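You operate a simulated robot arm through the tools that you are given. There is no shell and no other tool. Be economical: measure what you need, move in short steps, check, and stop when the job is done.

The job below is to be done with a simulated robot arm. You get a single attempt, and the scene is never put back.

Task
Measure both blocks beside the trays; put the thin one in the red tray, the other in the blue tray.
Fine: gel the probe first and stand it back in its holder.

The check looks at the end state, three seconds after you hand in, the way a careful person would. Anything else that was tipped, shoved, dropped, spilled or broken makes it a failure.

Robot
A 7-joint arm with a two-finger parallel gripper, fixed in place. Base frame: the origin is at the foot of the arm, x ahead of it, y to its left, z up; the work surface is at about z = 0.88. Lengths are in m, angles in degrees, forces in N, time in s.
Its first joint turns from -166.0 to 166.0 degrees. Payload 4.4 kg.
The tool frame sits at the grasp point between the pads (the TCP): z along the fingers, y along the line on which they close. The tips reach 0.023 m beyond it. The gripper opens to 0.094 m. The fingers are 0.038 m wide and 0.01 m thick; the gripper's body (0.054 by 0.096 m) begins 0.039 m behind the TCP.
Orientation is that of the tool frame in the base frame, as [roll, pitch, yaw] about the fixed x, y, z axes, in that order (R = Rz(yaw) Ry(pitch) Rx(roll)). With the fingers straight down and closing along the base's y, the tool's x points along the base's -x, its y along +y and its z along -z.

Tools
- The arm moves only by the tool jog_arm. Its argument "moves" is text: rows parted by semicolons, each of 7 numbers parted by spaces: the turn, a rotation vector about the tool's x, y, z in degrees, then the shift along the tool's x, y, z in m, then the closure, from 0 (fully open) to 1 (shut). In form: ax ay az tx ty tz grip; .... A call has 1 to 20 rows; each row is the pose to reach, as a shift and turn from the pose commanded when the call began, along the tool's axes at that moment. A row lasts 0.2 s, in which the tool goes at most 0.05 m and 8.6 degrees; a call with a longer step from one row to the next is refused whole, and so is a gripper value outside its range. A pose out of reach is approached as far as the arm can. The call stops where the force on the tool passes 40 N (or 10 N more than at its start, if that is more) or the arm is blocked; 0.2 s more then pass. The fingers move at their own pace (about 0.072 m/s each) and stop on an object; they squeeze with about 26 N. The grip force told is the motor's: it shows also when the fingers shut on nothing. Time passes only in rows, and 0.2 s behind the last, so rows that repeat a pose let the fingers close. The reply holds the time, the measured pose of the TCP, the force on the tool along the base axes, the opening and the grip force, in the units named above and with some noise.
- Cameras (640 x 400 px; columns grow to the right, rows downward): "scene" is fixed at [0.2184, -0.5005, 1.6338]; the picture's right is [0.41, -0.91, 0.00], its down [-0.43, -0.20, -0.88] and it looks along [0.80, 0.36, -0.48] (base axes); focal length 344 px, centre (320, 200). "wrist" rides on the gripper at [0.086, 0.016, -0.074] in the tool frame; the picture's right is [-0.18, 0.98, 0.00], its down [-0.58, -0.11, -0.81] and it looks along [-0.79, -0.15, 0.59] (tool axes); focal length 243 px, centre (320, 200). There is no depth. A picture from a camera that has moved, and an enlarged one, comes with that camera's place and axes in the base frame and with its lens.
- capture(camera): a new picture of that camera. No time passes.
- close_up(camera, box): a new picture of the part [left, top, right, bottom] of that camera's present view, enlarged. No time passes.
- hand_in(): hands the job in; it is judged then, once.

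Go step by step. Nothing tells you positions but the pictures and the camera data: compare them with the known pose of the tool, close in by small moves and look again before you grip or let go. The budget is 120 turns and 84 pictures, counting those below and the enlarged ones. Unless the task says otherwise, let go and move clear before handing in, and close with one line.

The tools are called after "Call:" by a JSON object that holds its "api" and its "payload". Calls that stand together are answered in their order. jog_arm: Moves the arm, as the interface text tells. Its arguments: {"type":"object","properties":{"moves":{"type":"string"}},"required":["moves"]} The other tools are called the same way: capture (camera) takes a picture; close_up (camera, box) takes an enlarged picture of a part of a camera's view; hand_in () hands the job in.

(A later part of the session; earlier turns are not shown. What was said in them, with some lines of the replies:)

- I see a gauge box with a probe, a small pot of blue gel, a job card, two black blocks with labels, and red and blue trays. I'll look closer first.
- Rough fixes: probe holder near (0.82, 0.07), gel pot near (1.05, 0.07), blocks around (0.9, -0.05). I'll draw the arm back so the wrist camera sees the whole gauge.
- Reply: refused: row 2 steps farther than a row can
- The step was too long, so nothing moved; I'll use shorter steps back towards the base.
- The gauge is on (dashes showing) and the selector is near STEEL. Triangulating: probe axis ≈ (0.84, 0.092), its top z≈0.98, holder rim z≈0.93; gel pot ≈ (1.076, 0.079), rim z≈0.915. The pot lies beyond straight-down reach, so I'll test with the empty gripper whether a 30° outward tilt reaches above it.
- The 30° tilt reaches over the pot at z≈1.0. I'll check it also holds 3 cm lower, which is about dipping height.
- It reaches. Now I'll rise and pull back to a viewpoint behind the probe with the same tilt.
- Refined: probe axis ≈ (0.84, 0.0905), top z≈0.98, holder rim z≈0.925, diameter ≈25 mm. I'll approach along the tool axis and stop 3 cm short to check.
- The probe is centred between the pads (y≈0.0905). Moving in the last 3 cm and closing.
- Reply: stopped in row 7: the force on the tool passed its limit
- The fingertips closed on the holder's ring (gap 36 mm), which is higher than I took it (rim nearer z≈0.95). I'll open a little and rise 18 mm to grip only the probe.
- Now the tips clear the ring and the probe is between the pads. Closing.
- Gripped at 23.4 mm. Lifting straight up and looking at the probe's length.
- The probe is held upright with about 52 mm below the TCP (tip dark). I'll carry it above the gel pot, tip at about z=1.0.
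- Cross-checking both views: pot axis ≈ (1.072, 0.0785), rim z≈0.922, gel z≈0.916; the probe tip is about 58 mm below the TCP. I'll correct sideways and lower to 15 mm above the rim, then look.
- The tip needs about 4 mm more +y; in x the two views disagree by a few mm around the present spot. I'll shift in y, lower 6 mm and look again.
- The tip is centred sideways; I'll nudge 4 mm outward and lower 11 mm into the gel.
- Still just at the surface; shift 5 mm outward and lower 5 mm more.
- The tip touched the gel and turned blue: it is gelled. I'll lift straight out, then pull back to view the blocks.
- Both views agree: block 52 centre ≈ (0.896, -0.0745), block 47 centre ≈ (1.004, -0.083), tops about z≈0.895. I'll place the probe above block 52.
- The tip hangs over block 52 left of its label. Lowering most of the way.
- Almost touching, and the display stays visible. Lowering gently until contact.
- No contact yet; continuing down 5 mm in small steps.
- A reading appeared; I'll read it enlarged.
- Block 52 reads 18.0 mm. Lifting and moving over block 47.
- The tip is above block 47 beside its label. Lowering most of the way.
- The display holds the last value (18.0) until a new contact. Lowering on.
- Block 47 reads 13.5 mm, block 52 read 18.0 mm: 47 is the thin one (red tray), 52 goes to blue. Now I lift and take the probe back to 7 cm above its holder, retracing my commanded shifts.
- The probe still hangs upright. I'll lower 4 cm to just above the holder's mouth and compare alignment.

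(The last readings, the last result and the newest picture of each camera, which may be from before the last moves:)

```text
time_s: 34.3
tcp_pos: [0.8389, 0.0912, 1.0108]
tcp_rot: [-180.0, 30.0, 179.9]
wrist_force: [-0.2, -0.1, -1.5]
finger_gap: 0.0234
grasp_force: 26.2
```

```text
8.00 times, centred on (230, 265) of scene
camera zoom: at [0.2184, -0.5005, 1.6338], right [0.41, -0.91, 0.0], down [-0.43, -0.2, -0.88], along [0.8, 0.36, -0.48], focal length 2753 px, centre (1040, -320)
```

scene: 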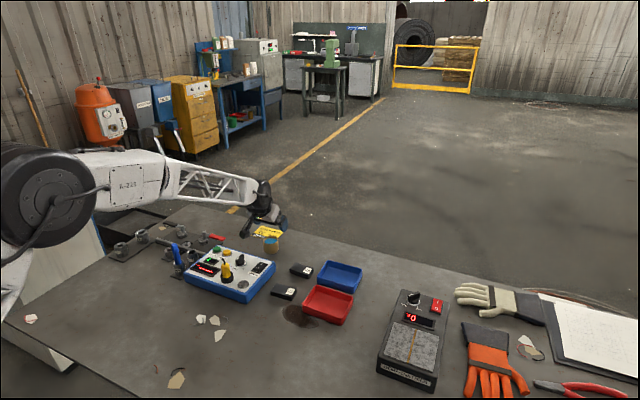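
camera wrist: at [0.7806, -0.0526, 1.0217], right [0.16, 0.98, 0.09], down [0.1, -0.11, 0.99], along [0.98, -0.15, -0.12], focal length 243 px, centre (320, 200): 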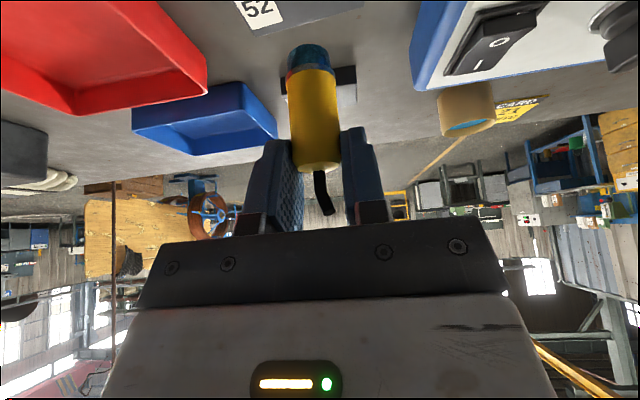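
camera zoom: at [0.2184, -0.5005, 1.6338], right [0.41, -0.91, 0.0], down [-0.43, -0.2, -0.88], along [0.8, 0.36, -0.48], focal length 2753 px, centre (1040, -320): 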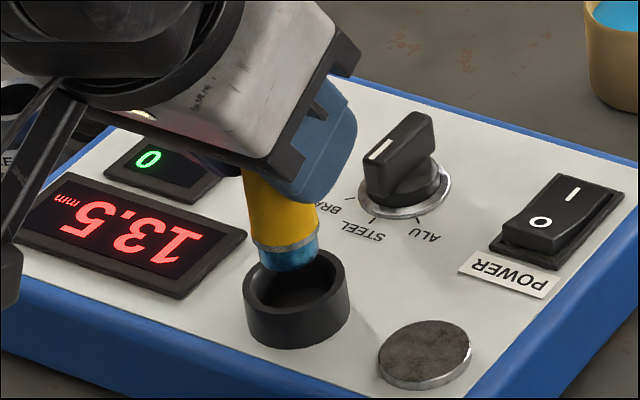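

Columns agree in both views, so sideways alignment is right; lengthwise I rely on the retraced pose. Lowering 12 mm and checking.

Call:
{"api": "jog_arm", "payload": {"moves": "0 0 0 0.003 0 0.0052 1;0 0 0 0.006 0 0.0104 1;0 0 0 0.006 0 0.0104 1;0 0 0 0.006 0 0.0104 1"}}

Call:
{"api": "close_up", "payload": {"camera": "wrist", "box": [240, 0, 400, 100]}}

Call:
{"api": "close_up", "payload": {"camera": "scene", "box": [202, 240, 258, 290]}}

```text
time_s: 35.3
tcp_pos: [0.8406, 0.0907, 1.001]
tcp_rot: [-179.9, 30.1, 179.9]
wrist_force: [-0.2, -0.5, -1.4]
finger_gap: 0.0234
grasp_force: 25.8
```

```text
4.00 times, centred on (320, 50) of wrist
camera zoom: at [0.7276, 0.1071, 1.021], right [0.16, 0.98, 0.09], down [0.1, -0.11, 0.99], along [0.98, -0.15, -0.12], focal length 970 px, centre (320, 800)
```

zoom: 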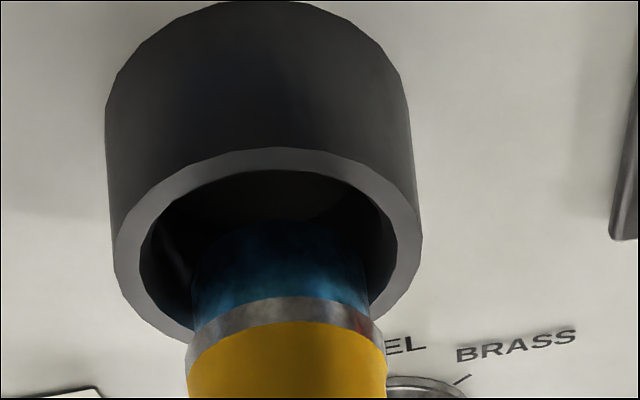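

```text
8.00 times, centred on (230, 265) of scene
camera zoom: at [0.2184, -0.5005, 1.6338], right [0.41, -0.91, 0.0], down [-0.43, -0.2, -0.88], along [0.8, 0.36, -0.48], focal length 2753 px, centre (1040, -320)
```

zoom: 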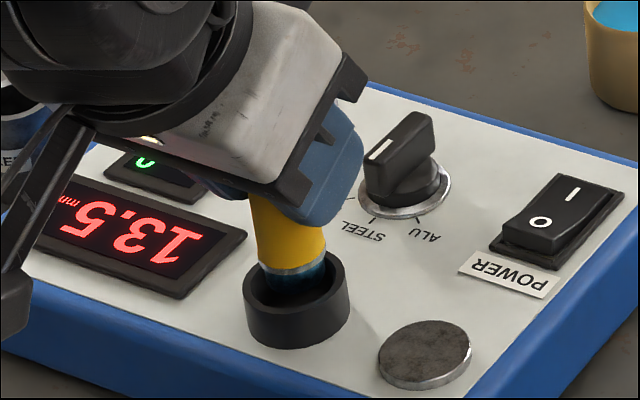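

The tip is entering the ring without contact. Lowering the remaining 18 mm gently.

Call:
{"api": "jog_arm", "payload": {"moves": "0 0 0 0.002 0 0.0035 1;0 0 0 0.004 0 0.0069 1;0 0 0 0.006 0 0.0104 1;0 0 0 0.0075 0 0.013 1;0 0 0 0.0085 0 0.0147 1;0 0 0 0.0085 0 0.0147 1"}}

Call:
{"api": "close_up", "payload": {"camera": "wrist", "box": [200, 0, 440, 150]}}

Call:
{"api": "close_up", "payload": {"camera": "scene", "box": [202, 240, 258, 290]}}

```text
time_s: 36.7
tcp_pos: [0.8406, 0.0915, 0.9833]
tcp_rot: [180.0, 30.1, 179.8]
wrist_force: [-1.4, -3.3, 17.8]
finger_gap: 0.0234
grasp_force: 26.0
```

```text
2.67 times, centred on (320, 75) of wrist
camera zoom: at [0.7279, 0.1069, 1.0042], right [0.16, 0.98, 0.09], down [0.1, -0.11, 0.99], along [0.98, -0.15, -0.11], focal length 647 px, centre (320, 533)
```

zoom: 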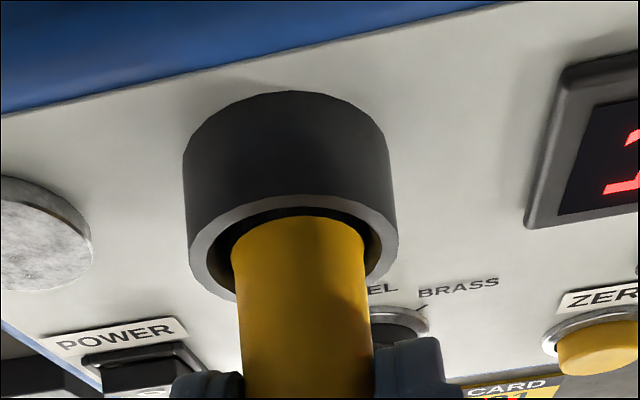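

```text
8.00 times, centred on (230, 265) of scene
camera zoom: at [0.2184, -0.5005, 1.6338], right [0.41, -0.91, 0.0], down [-0.43, -0.2, -0.88], along [0.8, 0.36, -0.48], focal length 2753 px, centre (1040, -320)
```

zoom: 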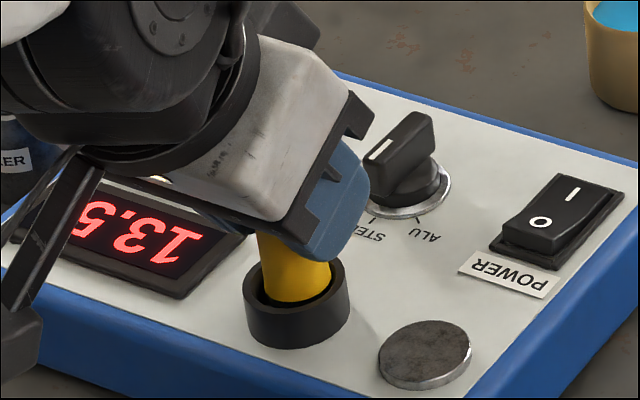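

The probe has bottomed in the holder (about 17 N). I'll relax 2 mm and open just enough to see whether it stands.

Call:
{"api": "jog_arm", "payload": {"moves": "0 0 0 -0.001 0 -0.0017 1;0 0 0 -0.001 0 -0.0017 0.7;0 0 0 -0.001 0 -0.0017 0.6;0 0 0 -0.001 0 -0.0017 0.5;0 0 0 -0.001 0 -0.0017 0.4"}}

Call:
{"api": "close_up", "payload": {"camera": "wrist", "box": [200, 20, 440, 220]}}

```text
time_s: 37.9
tcp_pos: [0.8391, 0.0905, 0.984]
tcp_rot: [180.0, 30.0, 179.8]
wrist_force: [-0.7, 0.5, 0.5]
finger_gap: 0.0565
grasp_force: 0.0
```

```text
2.00 times, centred on (320, 120) of wrist
camera zoom: at [0.7271, 0.1071, 1.0051], right [0.16, 0.98, 0.09], down [0.1, -0.11, 0.99], along [0.98, -0.15, -0.12], focal length 485 px, centre (320, 360)
```

zoom: 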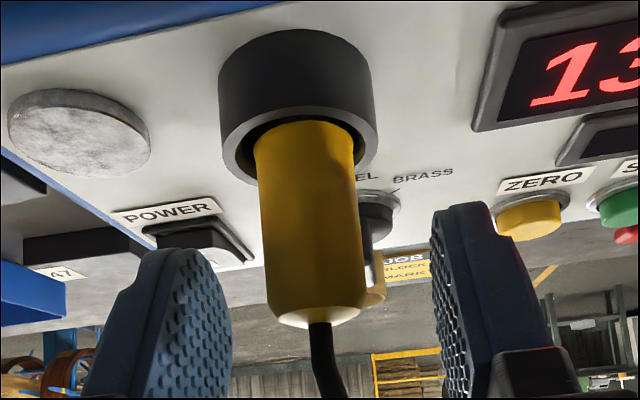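

The probe stands in its holder. I'll back the open fingers off along the tool axis and check.

Call:
{"api": "jog_arm", "payload": {"moves": "0 0 0 0 0 -0.02 0.2;0 0 0 0 0 -0.05 0;0 0 0 0 0 -0.09 0;0 0 0 0 0 -0.13 0;0 0 0 0 0 -0.16 0;0 0 0 0 0 -0.16 0"}}

Call:
{"api": "close_up", "payload": {"camera": "scene", "box": [170, 210, 370, 330]}}

```text
time_s: 39.3
tcp_pos: [0.7614, 0.0914, 1.1213]
tcp_rot: [180.0, 30.0, 179.8]
wrist_force: [0.0, 0.4, 0.4]
finger_gap: 0.0939
grasp_force: 0.0
```

```text
3.20 times, centred on (270, 270) of scene
camera zoom: at [0.2184, -0.5005, 1.6338], right [0.41, -0.91, 0.0], down [-0.43, -0.2, -0.88], along [0.8, 0.36, -0.48], focal length 1101 px, centre (480, -24)
```

zoom: 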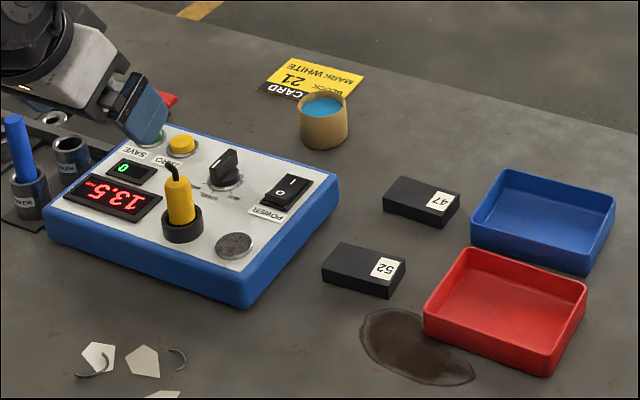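

The probe is back upright in its holder. Now straighten the tool to vertical and move to view blocks and trays from above.

Call:
{"api": "jog_arm", "payload": {"moves": "0 6 0 -0.01 -0.036 -0.0012 0;0 12 0 -0.02 -0.072 -0.0024 0;0 18 0 -0.03 -0.108 -0.0036 0;0 24 0 -0.04 -0.144 -0.0048 0;0 30 0 -0.0496 -0.18 -0.006 0;0 30 0 -0.0496 -0.18 -0.006 0;0 30 0 -0.0496 -0.18 -0.006 0"}}

Call:
{"api": "capture", "payload": {"camera": "wrist"}}

```text
time_s: 40.9
tcp_pos: [0.8002, -0.089, 1.1578]
tcp_rot: [-180.0, 0.0, 179.9]
wrist_force: [0.6, 0.6, 0.3]
finger_gap: 0.0941
grasp_force: 0.0
```

```text
33 pictures are left
camera wrist: at [0.7132, -0.0732, 1.2305], right [0.19, 0.98, 0.0], down [0.58, -0.11, 0.81], along [0.79, -0.15, -0.59], focal length 243 px, centre (320, 200)
```

wrist: 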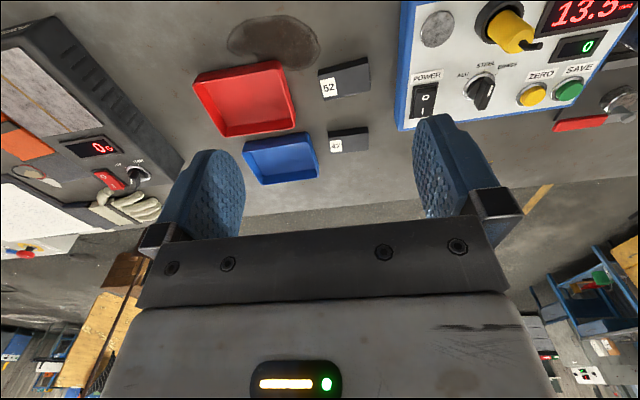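

I'll enlarge the trays and blocks.

Call:
{"api": "close_up", "payload": {"camera": "wrist", "box": [180, 50, 400, 190]}}

```text
2.86 times, centred on (290, 120) of wrist
camera zoom: at [0.7132, -0.0732, 1.2305], right [0.19, 0.98, 0.0], down [0.58, -0.11, 0.81], along [0.79, -0.15, -0.59], focal length 693 px, centre (406, 429)
```

zoom: 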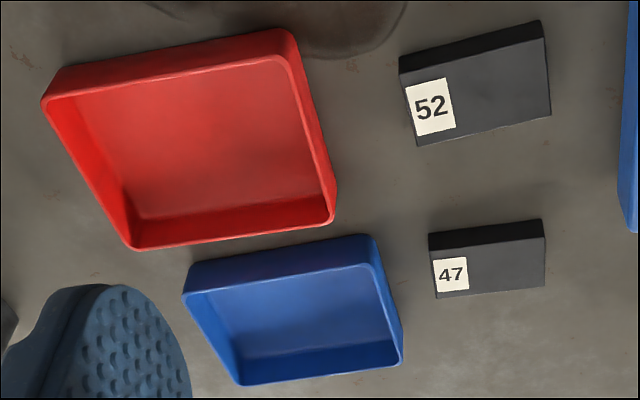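

From this view: block 52 centre ≈ (0.894, -0.071), ~68×37 mm, turned ~4°; block 47 centre ≈ (1.004, -0.077); red tray centre ≈ (0.899, -0.216); blue tray centre ≈ (1.021, -0.202), beyond vertical reach. I'll grip block 52 by its ends with a 20° outward tilt; first to a point above it.

Call:
{"api": "jog_arm", "payload": {"moves": "-0.1 -4 -0.8 -0.0188 0.0036 0.0316 0.05;-0.3 -8 -1.6 -0.0377 0.0071 0.0632 0.05;-0.4 -12 -2.4 -0.0565 0.0107 0.0948 0.05;-0.6 -16 -3.2 -0.0754 0.0142 0.1264 0.05;-0.7 -20 -4 -0.0942 0.0178 0.158 0.05;-0.7 -20 -4 -0.0942 0.0178 0.158 0.05;-0.7 -20 -4 -0.0942 0.0178 0.158 0.05"}}

Call:
{"api": "capture", "payload": {"camera": "wrist"}}

Call:
{"api": "close_up", "payload": {"camera": "scene", "box": [230, 210, 370, 320]}}

```text
time_s: 42.5
tcp_pos: [0.8943, -0.0678, 0.9971]
tcp_rot: [-179.9, 20.0, -176.0]
wrist_force: [0.5, -1.0, -0.2]
finger_gap: 0.0895
grasp_force: 0.0
```

```text
31 pictures are left
camera wrist: at [0.7871, -0.0602, 1.0372], right [0.1, 0.99, 0.06], down [0.28, -0.09, 0.96], along [0.96, -0.08, -0.28], focal length 243 px, centre (320, 200)
```

wrist: 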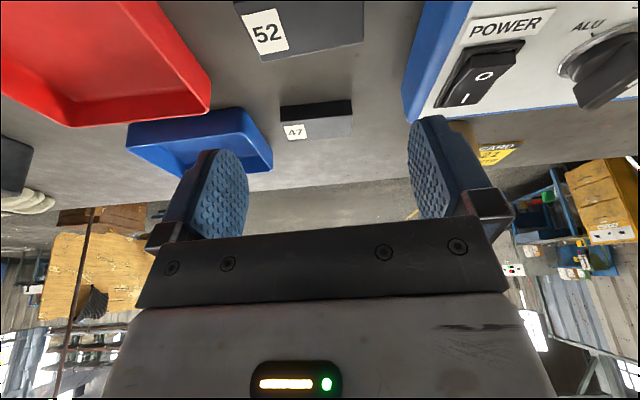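

```text
3.64 times, centred on (300, 265) of scene
camera zoom: at [0.2184, -0.5005, 1.6338], right [0.41, -0.91, 0.0], down [-0.43, -0.2, -0.88], along [0.8, 0.36, -0.48], focal length 1251 px, centre (393, -36)
```

zoom: 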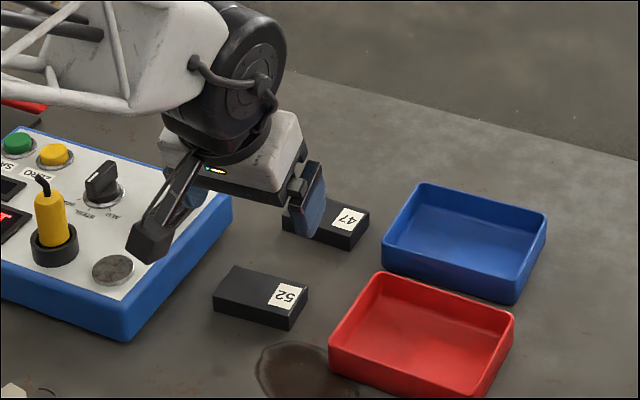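

Block 52 is where expected, and the fingers straddle its ends. Descending to grip height.

Call:
{"api": "jog_arm", "payload": {"moves": "0 0 0 0.0108 -0.002 0.0259 0.05;0 0 0 0.0217 -0.002 0.0517 0.05;0 0 0 0.028 -0.002 0.0668 0.05;0 0 0 0.0325 -0.002 0.0776 0.05;0 0 0 0.0325 -0.002 0.0776 0.05"}}

Call:
{"api": "close_up", "payload": {"camera": "scene", "box": [230, 240, 330, 310]}}

Call:
{"api": "close_up", "payload": {"camera": "wrist", "box": [120, 0, 520, 250]}}

```text
time_s: 43.7
tcp_pos: [0.8891, -0.0733, 0.9111]
tcp_rot: [-179.9, 20.0, -176.0]
wrist_force: [0.0, 0.8, 0.1]
finger_gap: 0.0893
grasp_force: 0.0
```

```text
5.71 times, centred on (280, 275) of scene
camera zoom: at [0.2184, -0.5005, 1.6338], right [0.41, -0.91, 0.0], down [-0.43, -0.2, -0.88], along [0.8, 0.36, -0.48], focal length 1966 px, centre (549, -229)
```

zoom: 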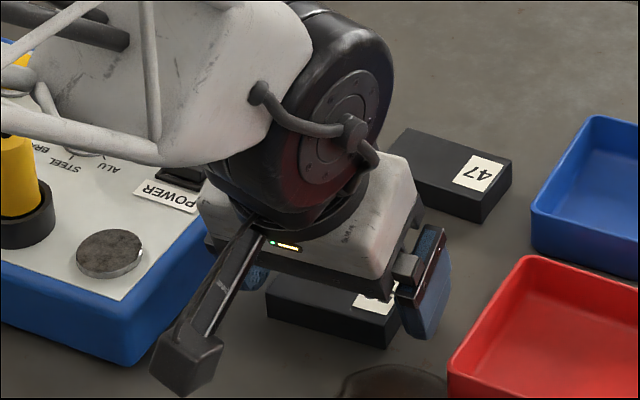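

```text
1.60 times, centred on (320, 125) of wrist
camera zoom: at [0.7811, -0.0656, 0.9517], right [0.1, 0.99, 0.06], down [0.28, -0.09, 0.96], along [0.95, -0.08, -0.28], focal length 388 px, centre (320, 320)
```

zoom: 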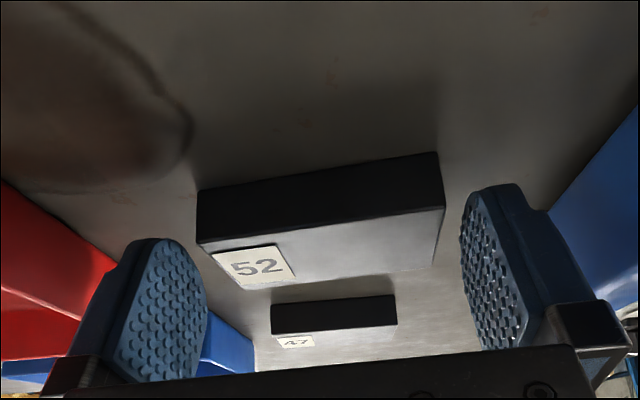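

The fingers straddle the block's ends. Closing.

Call:
{"api": "jog_arm", "payload": {"moves": "0 0 0 0.0325 0 0 0.05"}}

```text
time_s: 44.2
tcp_pos: [0.8631, -0.0774, 0.9086]
tcp_rot: [-179.8, 20.8, -176.1]
wrist_force: [-0.1, -0.3, 0.1]
finger_gap: 0.0893
grasp_force: 0.1
stopped in row 1: the force on the tool passed its limit (the readings are from after the stop); the commanded pose is now the measured one
```

I sent a wrong shift by mistake: the tool slid back 2.6 cm and touched the table top. I'll rise 1 cm and look before going on.

Call:
{"api": "jog_arm", "payload": {"moves": "0 0 0 -0.0034 0 -0.0094 0.05;0 0 0 -0.0034 0 -0.0094 0.05"}}

Call:
{"api": "capture", "payload": {"camera": "scene"}}

Call:
{"api": "close_up", "payload": {"camera": "wrist", "box": [120, 0, 520, 250]}}

```text
time_s: 44.8
tcp_pos: [0.8625, -0.0774, 0.9185]
tcp_rot: [-179.9, 20.7, -176.0]
wrist_force: [-0.6, 0.0, -0.2]
finger_gap: 0.0891
grasp_force: 0.0
```

```text
27 pictures are left
```

scene: 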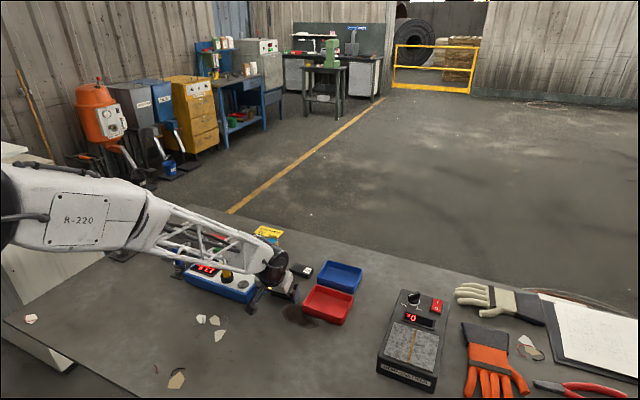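

```text
1.60 times, centred on (320, 125) of wrist
camera zoom: at [0.7548, -0.0687, 0.9569], right [0.11, 0.99, 0.06], down [0.27, -0.09, 0.96], along [0.96, -0.08, -0.27], focal length 388 px, centre (320, 320)
```

zoom: 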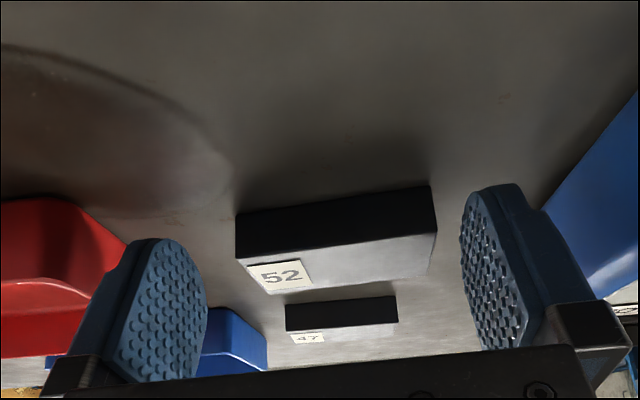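

Nothing was disturbed; block 52 is still in place. Moving forward again to its middle, then down slightly and closing.

Call:
{"api": "jog_arm", "payload": {"moves": "0 0 0 -0.0132 0.0005 0.0048 0.05;0 0 0 -0.0263 0.001 0.0096 0.05;0 0 0 -0.0243 0.001 0.0152 0.05;0 0 0 -0.0243 0.001 0.0152 0.15;0 0 0 -0.0243 0.001 0.0152 0.25;0 0 0 -0.0243 0.001 0.0152 0.4;0 0 0 -0.0243 0.001 0.0152 0.6;0 0 0 -0.0243 0.001 0.0152 0.8;0 0 0 -0.0243 0.001 0.0152 1;0 0 0 -0.0243 0.001 0.0152 1"}}

Call:
{"api": "close_up", "payload": {"camera": "wrist", "box": [120, 0, 520, 250]}}

```text
time_s: 47.0
tcp_pos: [0.8937, -0.0728, 0.9129]
tcp_rot: [-179.9, 20.7, -176.1]
wrist_force: [1.8, 1.3, -0.3]
finger_gap: 0.0696
grasp_force: 25.9
```

```text
1.60 times, centred on (320, 125) of wrist
camera zoom: at [0.7846, -0.0636, 0.9517], right [0.11, 0.99, 0.06], down [0.26, -0.09, 0.96], along [0.96, -0.08, -0.27], focal length 388 px, centre (320, 320)
```

zoom: 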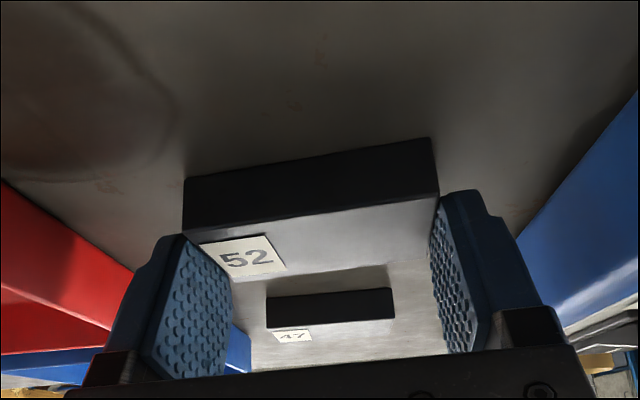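

Gripped at 69.6 mm. A small lift to check the hold.

Call:
{"api": "jog_arm", "payload": {"moves": "0 0 0 -0.0051 0 -0.0141 1;0 0 0 -0.0103 0 -0.0282 1;0 0 0 -0.0103 0 -0.0282 1;0 0 0 -0.0103 0 -0.0282 1"}}

Call:
{"api": "close_up", "payload": {"camera": "wrist", "box": [120, 0, 520, 250]}}

```text
time_s: 48.0
tcp_pos: [0.8929, -0.0725, 0.9453]
tcp_rot: [-179.9, 20.7, -176.1]
wrist_force: [0.0, -0.7, -3.7]
finger_gap: 0.0696
grasp_force: 26.1
```

```text
1.60 times, centred on (320, 125) of wrist
camera zoom: at [0.7841, -0.0644, 0.983], right [0.11, 0.99, 0.06], down [0.26, -0.09, 0.96], along [0.96, -0.08, -0.27], focal length 388 px, centre (320, 320)
```

zoom: 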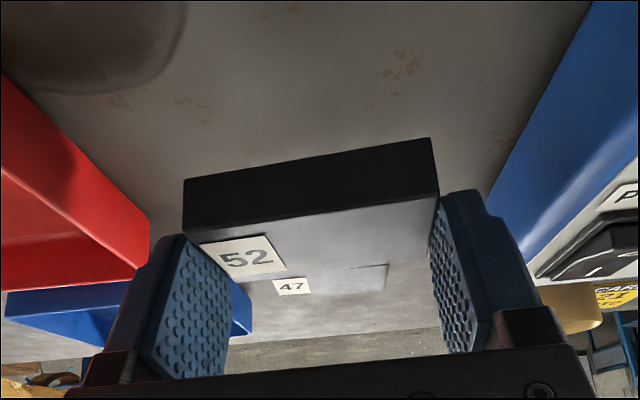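

The block is held level. The blue tray's rim is at z≈0.90 and its centre ≈ (1.029, -0.205). Raising and carrying the block above it.

Call:
{"api": "jog_arm", "payload": {"moves": "0 0 0 -0.0097 0 -0.0257 1;0 0 0 -0.0194 0 -0.0514 1;0 0 0 -0.043 -0.0284 -0.0425 1;0 0 0 -0.0667 -0.0569 -0.0335 1;0 0 0 -0.0903 -0.0853 -0.0246 1;0 0 0 -0.114 -0.1138 -0.0156 1;0 0 0 -0.1376 -0.1422 -0.0067 1;0 0 0 -0.1376 -0.1422 -0.0067 1;0 0 0 -0.1376 -0.1422 -0.0067 1"}}

Call:
{"api": "capture", "payload": {"camera": "wrist"}}

Call:
{"api": "close_up", "payload": {"camera": "scene", "box": [270, 220, 390, 310]}}

```text
time_s: 50.0
tcp_pos: [1.0247, -0.208, 0.9991]
tcp_rot: [-179.9, 20.7, -176.1]
wrist_force: [0.4, 0.1, -3.3]
finger_gap: 0.0697
grasp_force: 26.4
```

```text
23 pictures are left
camera wrist: at [0.9164, -0.1995, 1.0378], right [0.11, 0.99, 0.06], down [0.27, -0.09, 0.96], along [0.96, -0.08, -0.27], focal length 243 px, centre (320, 200)
```

wrist: 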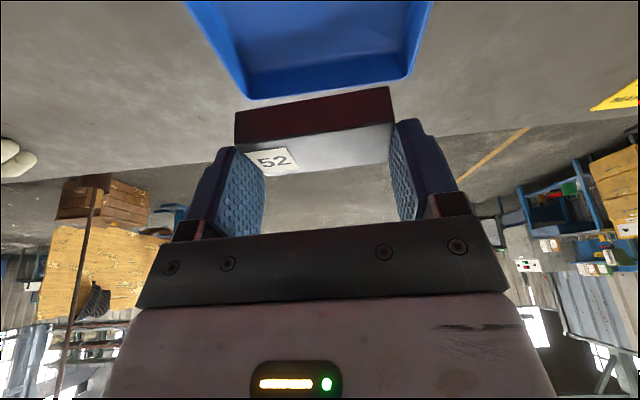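

```text
4.44 times, centred on (330, 265) of scene
camera zoom: at [0.2184, -0.5005, 1.6338], right [0.41, -0.91, 0.0], down [-0.43, -0.2, -0.88], along [0.8, 0.36, -0.48], focal length 1529 px, centre (276, -89)
```

zoom: 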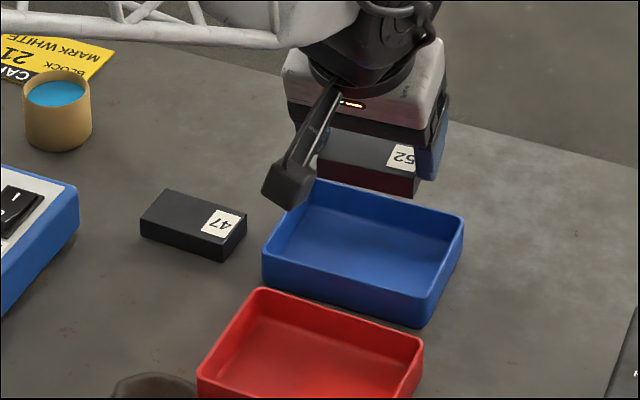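

The reach is fine and the block hangs over the tray, about 3 mm off in y. Correcting and lowering 6 cm.

Call:
{"api": "jog_arm", "payload": {"moves": "0 0 0 0.0071 0.0035 0.0187 1;0 0 0 0.0141 0.0035 0.0374 1;0 0 0 0.0212 0.0035 0.0561 1;0 0 0 0.0212 0.0035 0.0561 1;0 0 0 0.0212 0.0035 0.0561 1"}}

Call:
{"api": "close_up", "payload": {"camera": "wrist", "box": [120, 0, 520, 250]}}

Call:
{"api": "close_up", "payload": {"camera": "scene", "box": [300, 230, 380, 300]}}

```text
time_s: 51.2
tcp_pos: [1.0248, -0.2038, 0.9389]
tcp_rot: [-179.8, 20.7, -176.1]
wrist_force: [0.1, -0.3, -4.2]
finger_gap: 0.0697
grasp_force: 25.8
```

```text
1.60 times, centred on (320, 125) of wrist
camera zoom: at [0.9161, -0.1955, 0.9769], right [0.11, 0.99, 0.06], down [0.26, -0.09, 0.96], along [0.96, -0.08, -0.27], focal length 388 px, centre (320, 320)
```

zoom: 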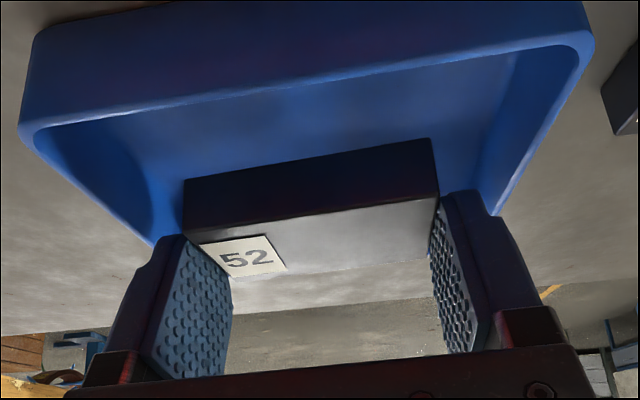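

```text
5.71 times, centred on (340, 265) of scene
camera zoom: at [0.2184, -0.5005, 1.6338], right [0.41, -0.91, 0.0], down [-0.43, -0.2, -0.88], along [0.8, 0.36, -0.48], focal length 1966 px, centre (206, -171)
```

zoom: 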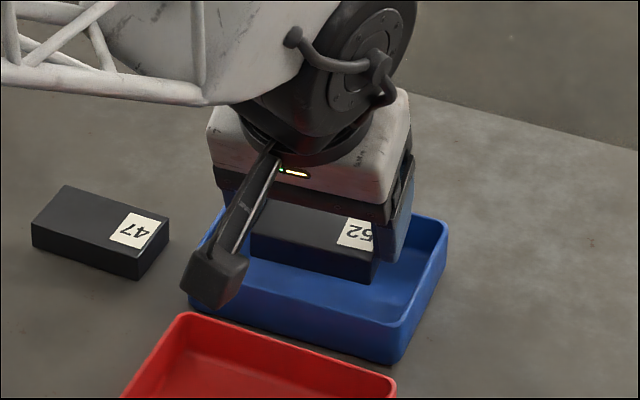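

Well placed over the tray. Lowering another 16 mm gently.

Call:
{"api": "jog_arm", "payload": {"moves": "0 0 0 0.0028 0 0.0075 1;0 0 0 0.0057 0 0.015 1;0 0 0 0.0057 0 0.015 1;0 0 0 0.0057 0 0.015 1"}}

Call:
{"api": "close_up", "payload": {"camera": "wrist", "box": [120, 0, 520, 250]}}

```text
time_s: 52.2
tcp_pos: [1.025, -0.2039, 0.9218]
tcp_rot: [-179.9, 20.6, -176.1]
wrist_force: [-0.6, -0.4, -5.1]
finger_gap: 0.07
grasp_force: 26.0
```

```text
1.60 times, centred on (320, 125) of wrist
camera zoom: at [0.9168, -0.1953, 0.9601], right [0.11, 0.99, 0.06], down [0.26, -0.09, 0.96], along [0.96, -0.08, -0.27], focal length 388 px, centre (320, 320)
```

zoom: 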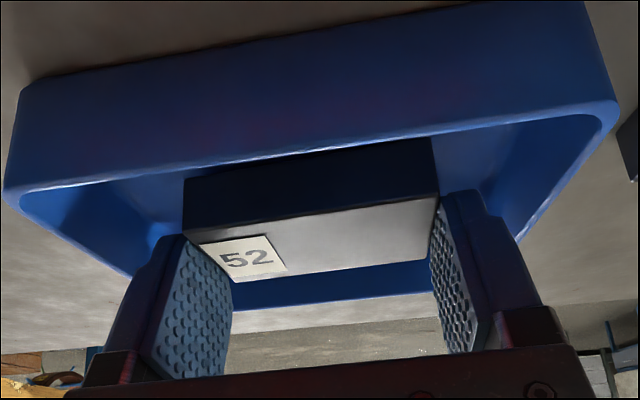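

The block sits within the walls, a few mm above the floor. Lowering 4 mm more and opening slightly.

Call:
{"api": "jog_arm", "payload": {"moves": "0 0 0 0.0007 0 0.0019 1;0 0 0 0.0014 0 0.0037 1;0 0 0 0.0014 0 0.0037 1;0 0 0 0.0014 0 0.0037 0.22;0 0 0 0.0014 0 0.0037 0.18;0 0 0 0.0014 0 0.0037 0.18"}}

Call:
{"api": "close_up", "payload": {"camera": "wrist", "box": [120, 0, 520, 250]}}

```text
time_s: 53.6
tcp_pos: [1.0275, -0.2052, 0.9177]
tcp_rot: [-179.9, 20.8, -176.1]
wrist_force: [-0.1, -0.2, 0.3]
finger_gap: 0.0774
grasp_force: 0.1
```

```text
1.60 times, centred on (320, 125) of wrist
camera zoom: at [0.9175, -0.1956, 0.9562], right [0.11, 0.99, 0.06], down [0.26, -0.09, 0.96], along [0.96, -0.08, -0.27], focal length 388 px, centre (320, 320)
```

zoom: 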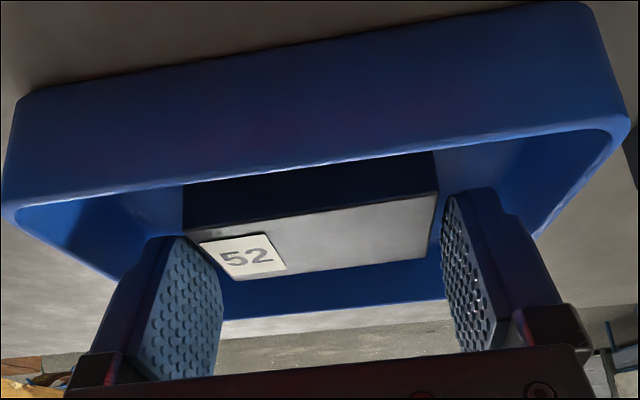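

Block 52 lies flat in the blue tray and is released. Rising straight up, then over to block 47.

Call:
{"api": "jog_arm", "payload": {"moves": "0 0 0 -0.0085 0 -0.0225 0.18;0 0 0 -0.02 0 -0.053 0.18;0 0 0 -0.03 0 -0.0795 0.18;0.44 0 1.2 -0.027 0.0321 -0.0807 0.1;0.88 0 2.4 -0.0239 0.0641 -0.0819 0.1;1.3 0 3.5 -0.0209 0.0962 -0.083 0.1;1.77 0 4.68 -0.0178 0.1282 -0.0842 0.1;1.77 0 4.68 -0.0178 0.1282 -0.0842 0.1;1.77 0 4.68 -0.0178 0.1282 -0.0842 0.1"}}

Call:
{"api": "close_up", "payload": {"camera": "wrist", "box": [120, 0, 520, 250]}}

Call:
{"api": "close_up", "payload": {"camera": "scene", "box": [270, 220, 390, 310]}}

```text
time_s: 55.6
tcp_pos: [1.0056, -0.0765, 1.0034]
tcp_rot: [-179.9, 20.8, 178.9]
wrist_force: [0.9, -0.4, 0.3]
finger_gap: 0.0844
grasp_force: 0.0
```

```text
1.60 times, centred on (320, 125) of wrist
camera zoom: at [0.8986, -0.0571, 1.041], right [0.19, 0.98, 0.06], down [0.26, -0.11, 0.96], along [0.95, -0.17, -0.27], focal length 388 px, centre (320, 320)
```

zoom: 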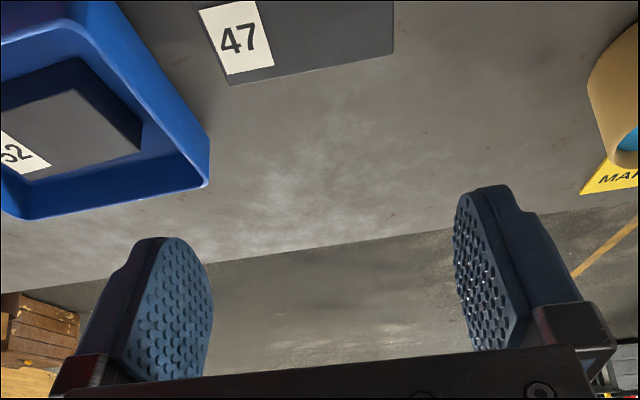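

```text
4.44 times, centred on (330, 265) of scene
camera zoom: at [0.2184, -0.5005, 1.6338], right [0.41, -0.91, 0.0], down [-0.43, -0.2, -0.88], along [0.8, 0.36, -0.48], focal length 1529 px, centre (276, -89)
```

zoom: 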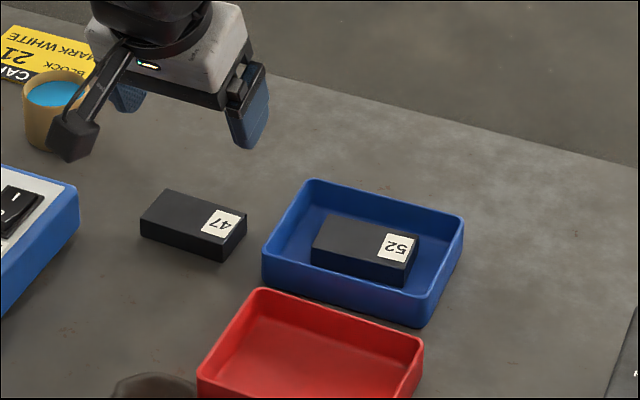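

Block 52 sits flat in the blue tray. Block 47: centre ≈ (1.005, -0.077), turned about -3°. Lowering to grip height with a 2° turn.

Call:
{"api": "jog_arm", "payload": {"moves": "0.35 0 0.9 0.0107 -0.0005 0.0284 0.1;0.71 0 1.87 0.0215 -0.0008 0.0567 0.1;0.71 0 1.87 0.029 -0.0008 0.0766 0.1;0.71 0 1.87 0.0323 -0.0008 0.0851 0.1;0.71 0 1.87 0.0323 -0.0008 0.0851 0.1"}}

Call:
{"api": "close_up", "payload": {"camera": "wrist", "box": [120, 0, 520, 250]}}

```text
time_s: 56.8
tcp_pos: [1.0064, -0.0779, 0.9118]
tcp_rot: [-179.9, 20.7, 176.9]
wrist_force: [-1.0, 0.0, -0.1]
finger_gap: 0.0846
grasp_force: 0.1
```

```text
1.60 times, centred on (320, 125) of wrist
camera zoom: at [0.9005, -0.0554, 0.951], right [0.23, 0.97, 0.06], down [0.25, -0.12, 0.96], along [0.94, -0.2, -0.27], focal length 388 px, centre (320, 320)
```

zoom: 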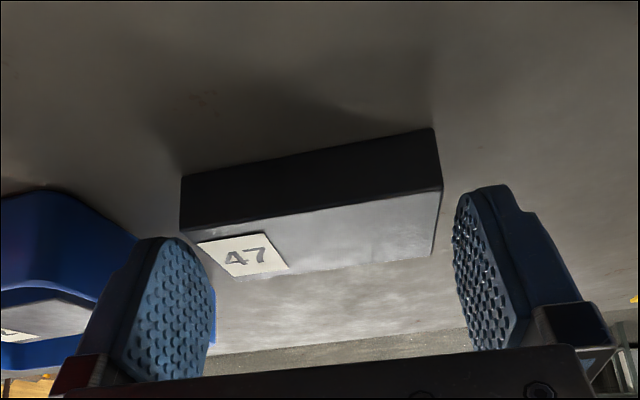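

Nicely between the fingers. A 3 mm pull back, then closing and a small lift.

Call:
{"api": "jog_arm", "payload": {"moves": "0 0 0 0.0028 0 -0.001 0.1;0 0 0 0.0028 0 -0.001 0.2;0 0 0 0.0028 0 -0.001 0.3;0 0 0 0.0028 0 -0.001 0.5;0 0 0 0.0028 0 -0.001 0.8;0 0 0 0.0028 0 -0.001 1;0 0 0 0.0028 0 -0.001 1;0 0 0 0.0028 0 -0.001 1;0 0 0 -0.0025 0 -0.015 1;0 0 0 -0.0078 0 -0.0292 1;0 0 0 -0.0078 0 -0.0292 1"}}

Call:
{"api": "close_up", "payload": {"camera": "wrist", "box": [120, 0, 520, 250]}}

```text
time_s: 59.2
tcp_pos: [1.0016, -0.0778, 0.9416]
tcp_rot: [-179.9, 20.7, 176.8]
wrist_force: [-0.7, 0.3, -3.2]
finger_gap: 0.0698
grasp_force: 26.1
```

```text
1.60 times, centred on (320, 125) of wrist
camera zoom: at [0.8958, -0.0554, 0.9803], right [0.23, 0.97, 0.06], down [0.25, -0.12, 0.96], along [0.94, -0.2, -0.27], focal length 388 px, centre (320, 320)
```

zoom: 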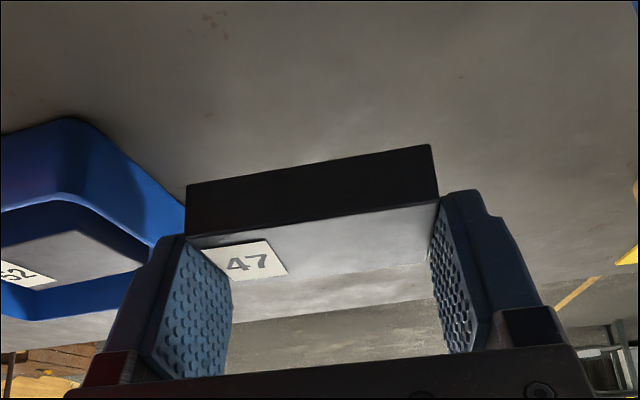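

Held level. Raising and carrying block 47 above the red tray (centre ≈ (0.9015, -0.218)).

Call:
{"api": "jog_arm", "payload": {"moves": "0 0 0 -0.0103 0 -0.0272 1;0 0 0 -0.0205 0 -0.0543 1;0 0 0 -0.0031 -0.0291 -0.0609 1;0 0 0 0.0143 -0.0582 -0.0675 1;0 0 0 0.0317 -0.0872 -0.074 1;0 0 0 0.0491 -0.1163 -0.0806 1;0 0 0 0.0665 -0.1454 -0.0872 1;0 0 0 0.0665 -0.1454 -0.0872 1;0 0 0 0.0665 -0.1454 -0.0872 1"}}

Call:
{"api": "close_up", "payload": {"camera": "wrist", "box": [120, 0, 520, 250]}}

```text
time_s: 61.2
tcp_pos: [0.9012, -0.2178, 1.0024]
tcp_rot: [-179.9, 20.8, 176.9]
wrist_force: [-0.8, 0.0, -2.7]
finger_gap: 0.0696
grasp_force: 26.2
```

```text
1.60 times, centred on (320, 125) of wrist
camera zoom: at [0.7949, -0.1957, 1.0408], right [0.23, 0.97, 0.06], down [0.25, -0.12, 0.96], along [0.94, -0.2, -0.27], focal length 388 px, centre (320, 320)
```

zoom: 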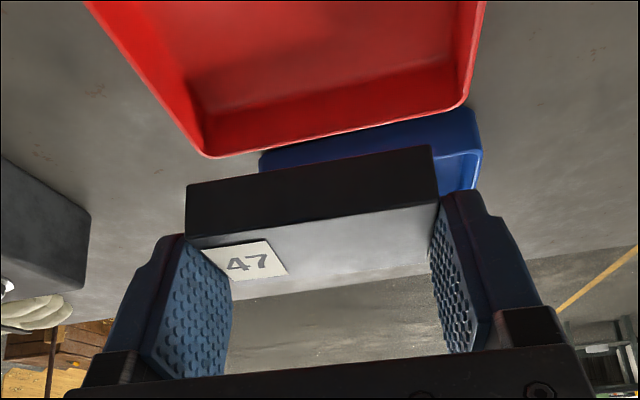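

The tray's far corners confirm its centre at y≈-0.218. Lowering 7.5 cm.

Call:
{"api": "jog_arm", "payload": {"moves": "0 0 0 0.0106 0 0.0281 1;0 0 0 0.0191 0 0.0505 1;0 0 0 0.0247 0 0.0655 1;0 0 0 0.0272 0 0.072 1;0 0 0 0.0272 0 0.072 1"}}

Call:
{"api": "close_up", "payload": {"camera": "wrist", "box": [120, 0, 520, 250]}}

```text
time_s: 62.4
tcp_pos: [0.8997, -0.219, 0.922]
tcp_rot: [-180.0, 20.8, 176.8]
wrist_force: [-0.1, 0.4, -4.2]
finger_gap: 0.0697
grasp_force: 25.9
```

```text
1.60 times, centred on (320, 125) of wrist
camera zoom: at [0.7937, -0.1966, 0.9607], right [0.23, 0.97, 0.06], down [0.25, -0.12, 0.96], along [0.94, -0.2, -0.27], focal length 388 px, centre (320, 320)
```

zoom: 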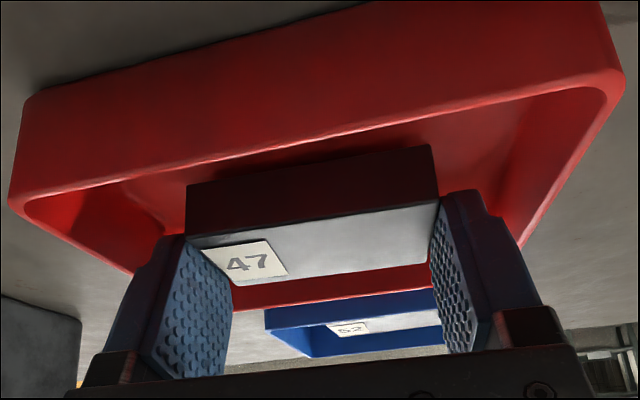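

Centred inside the tray. Lowering 4 mm more and opening slightly.

Call:
{"api": "jog_arm", "payload": {"moves": "0 0 0 0.0007 0 0.0019 1;0 0 0 0.0014 0 0.0037 1;0 0 0 0.0014 0 0.0037 1;0 0 0 0.0014 0 0.0037 0.22;0 0 0 0.0014 0 0.0037 0.18;0 0 0 0.0014 0 0.0037 0.18"}}

Call:
{"api": "close_up", "payload": {"camera": "wrist", "box": [120, 0, 520, 250]}}

```text
time_s: 63.8
tcp_pos: [0.8995, -0.2188, 0.9188]
tcp_rot: [-179.9, 20.8, 177.0]
wrist_force: [0.8, -0.2, 0.1]
finger_gap: 0.077
grasp_force: 0.1
```

```text
1.60 times, centred on (320, 125) of wrist
camera zoom: at [0.7939, -0.1969, 0.957], right [0.23, 0.97, 0.06], down [0.25, -0.12, 0.96], along [0.94, -0.2, -0.27], focal length 388 px, centre (320, 320)
```

zoom: 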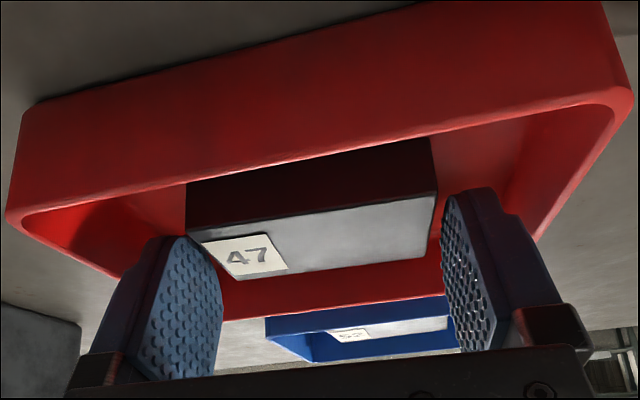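

Released flat in the red tray. Rising straight up, then pulling back clear.

Call:
{"api": "jog_arm", "payload": {"moves": "0 0 0 -0.0085 0 -0.0225 0.18;0 0 0 -0.02 0 -0.053 0.18;0 0 0 -0.034 0 -0.09 0.18;0 0 0 -0.05 0 -0.132 0.1;0 0 0 -0.066 0 -0.175 0;0 0 0 -0.026 0 -0.19 0;0 0 0 0.014 0 -0.205 0;0 0 0 0.054 0 -0.22 0;0 0 0 0.054 0 -0.22 0"}}

Call:
{"api": "close_up", "payload": {"camera": "scene", "box": [150, 200, 390, 350]}}

```text
time_s: 65.8
tcp_pos: [0.7747, -0.2086, 1.1069]
tcp_rot: [-180.0, 20.8, 176.9]
wrist_force: [-0.5, 0.3, 0.3]
finger_gap: 0.0939
grasp_force: 0.1
```

```text
2.67 times, centred on (270, 275) of scene
camera zoom: at [0.2184, -0.5005, 1.6338], right [0.41, -0.91, 0.0], down [-0.43, -0.2, -0.88], along [0.8, 0.36, -0.48], focal length 918 px, centre (453, 0)
```

zoom: 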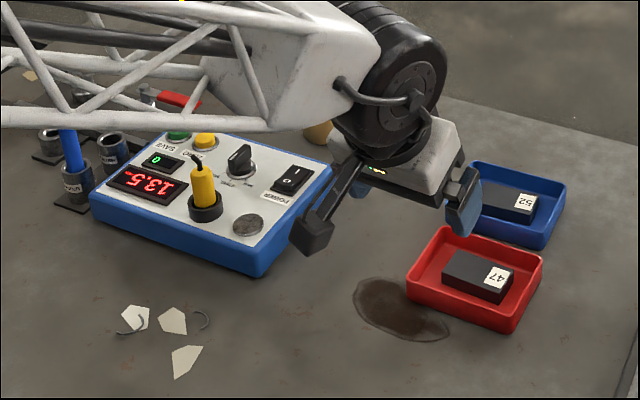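

Block 47 (13.5 mm) lies in the red tray, block 52 (18.0 mm) in the blue tray, the probe stands in its holder and the arm is clear, so I hand in.

Call:
{"api": "hand_in", "payload": {}}

```text
The job is handed in.
```

The job is done and handed in. I gelled the probe, measured both blocks, and stood the probe back in its holder. The thin block (47, 13.5 mm) is in the red tray and the other (52, 18.0 mm) is in the blue tray. Before picking up block 52 I made one wrong move that touched the table, but the pictures showed nothing disturbed.
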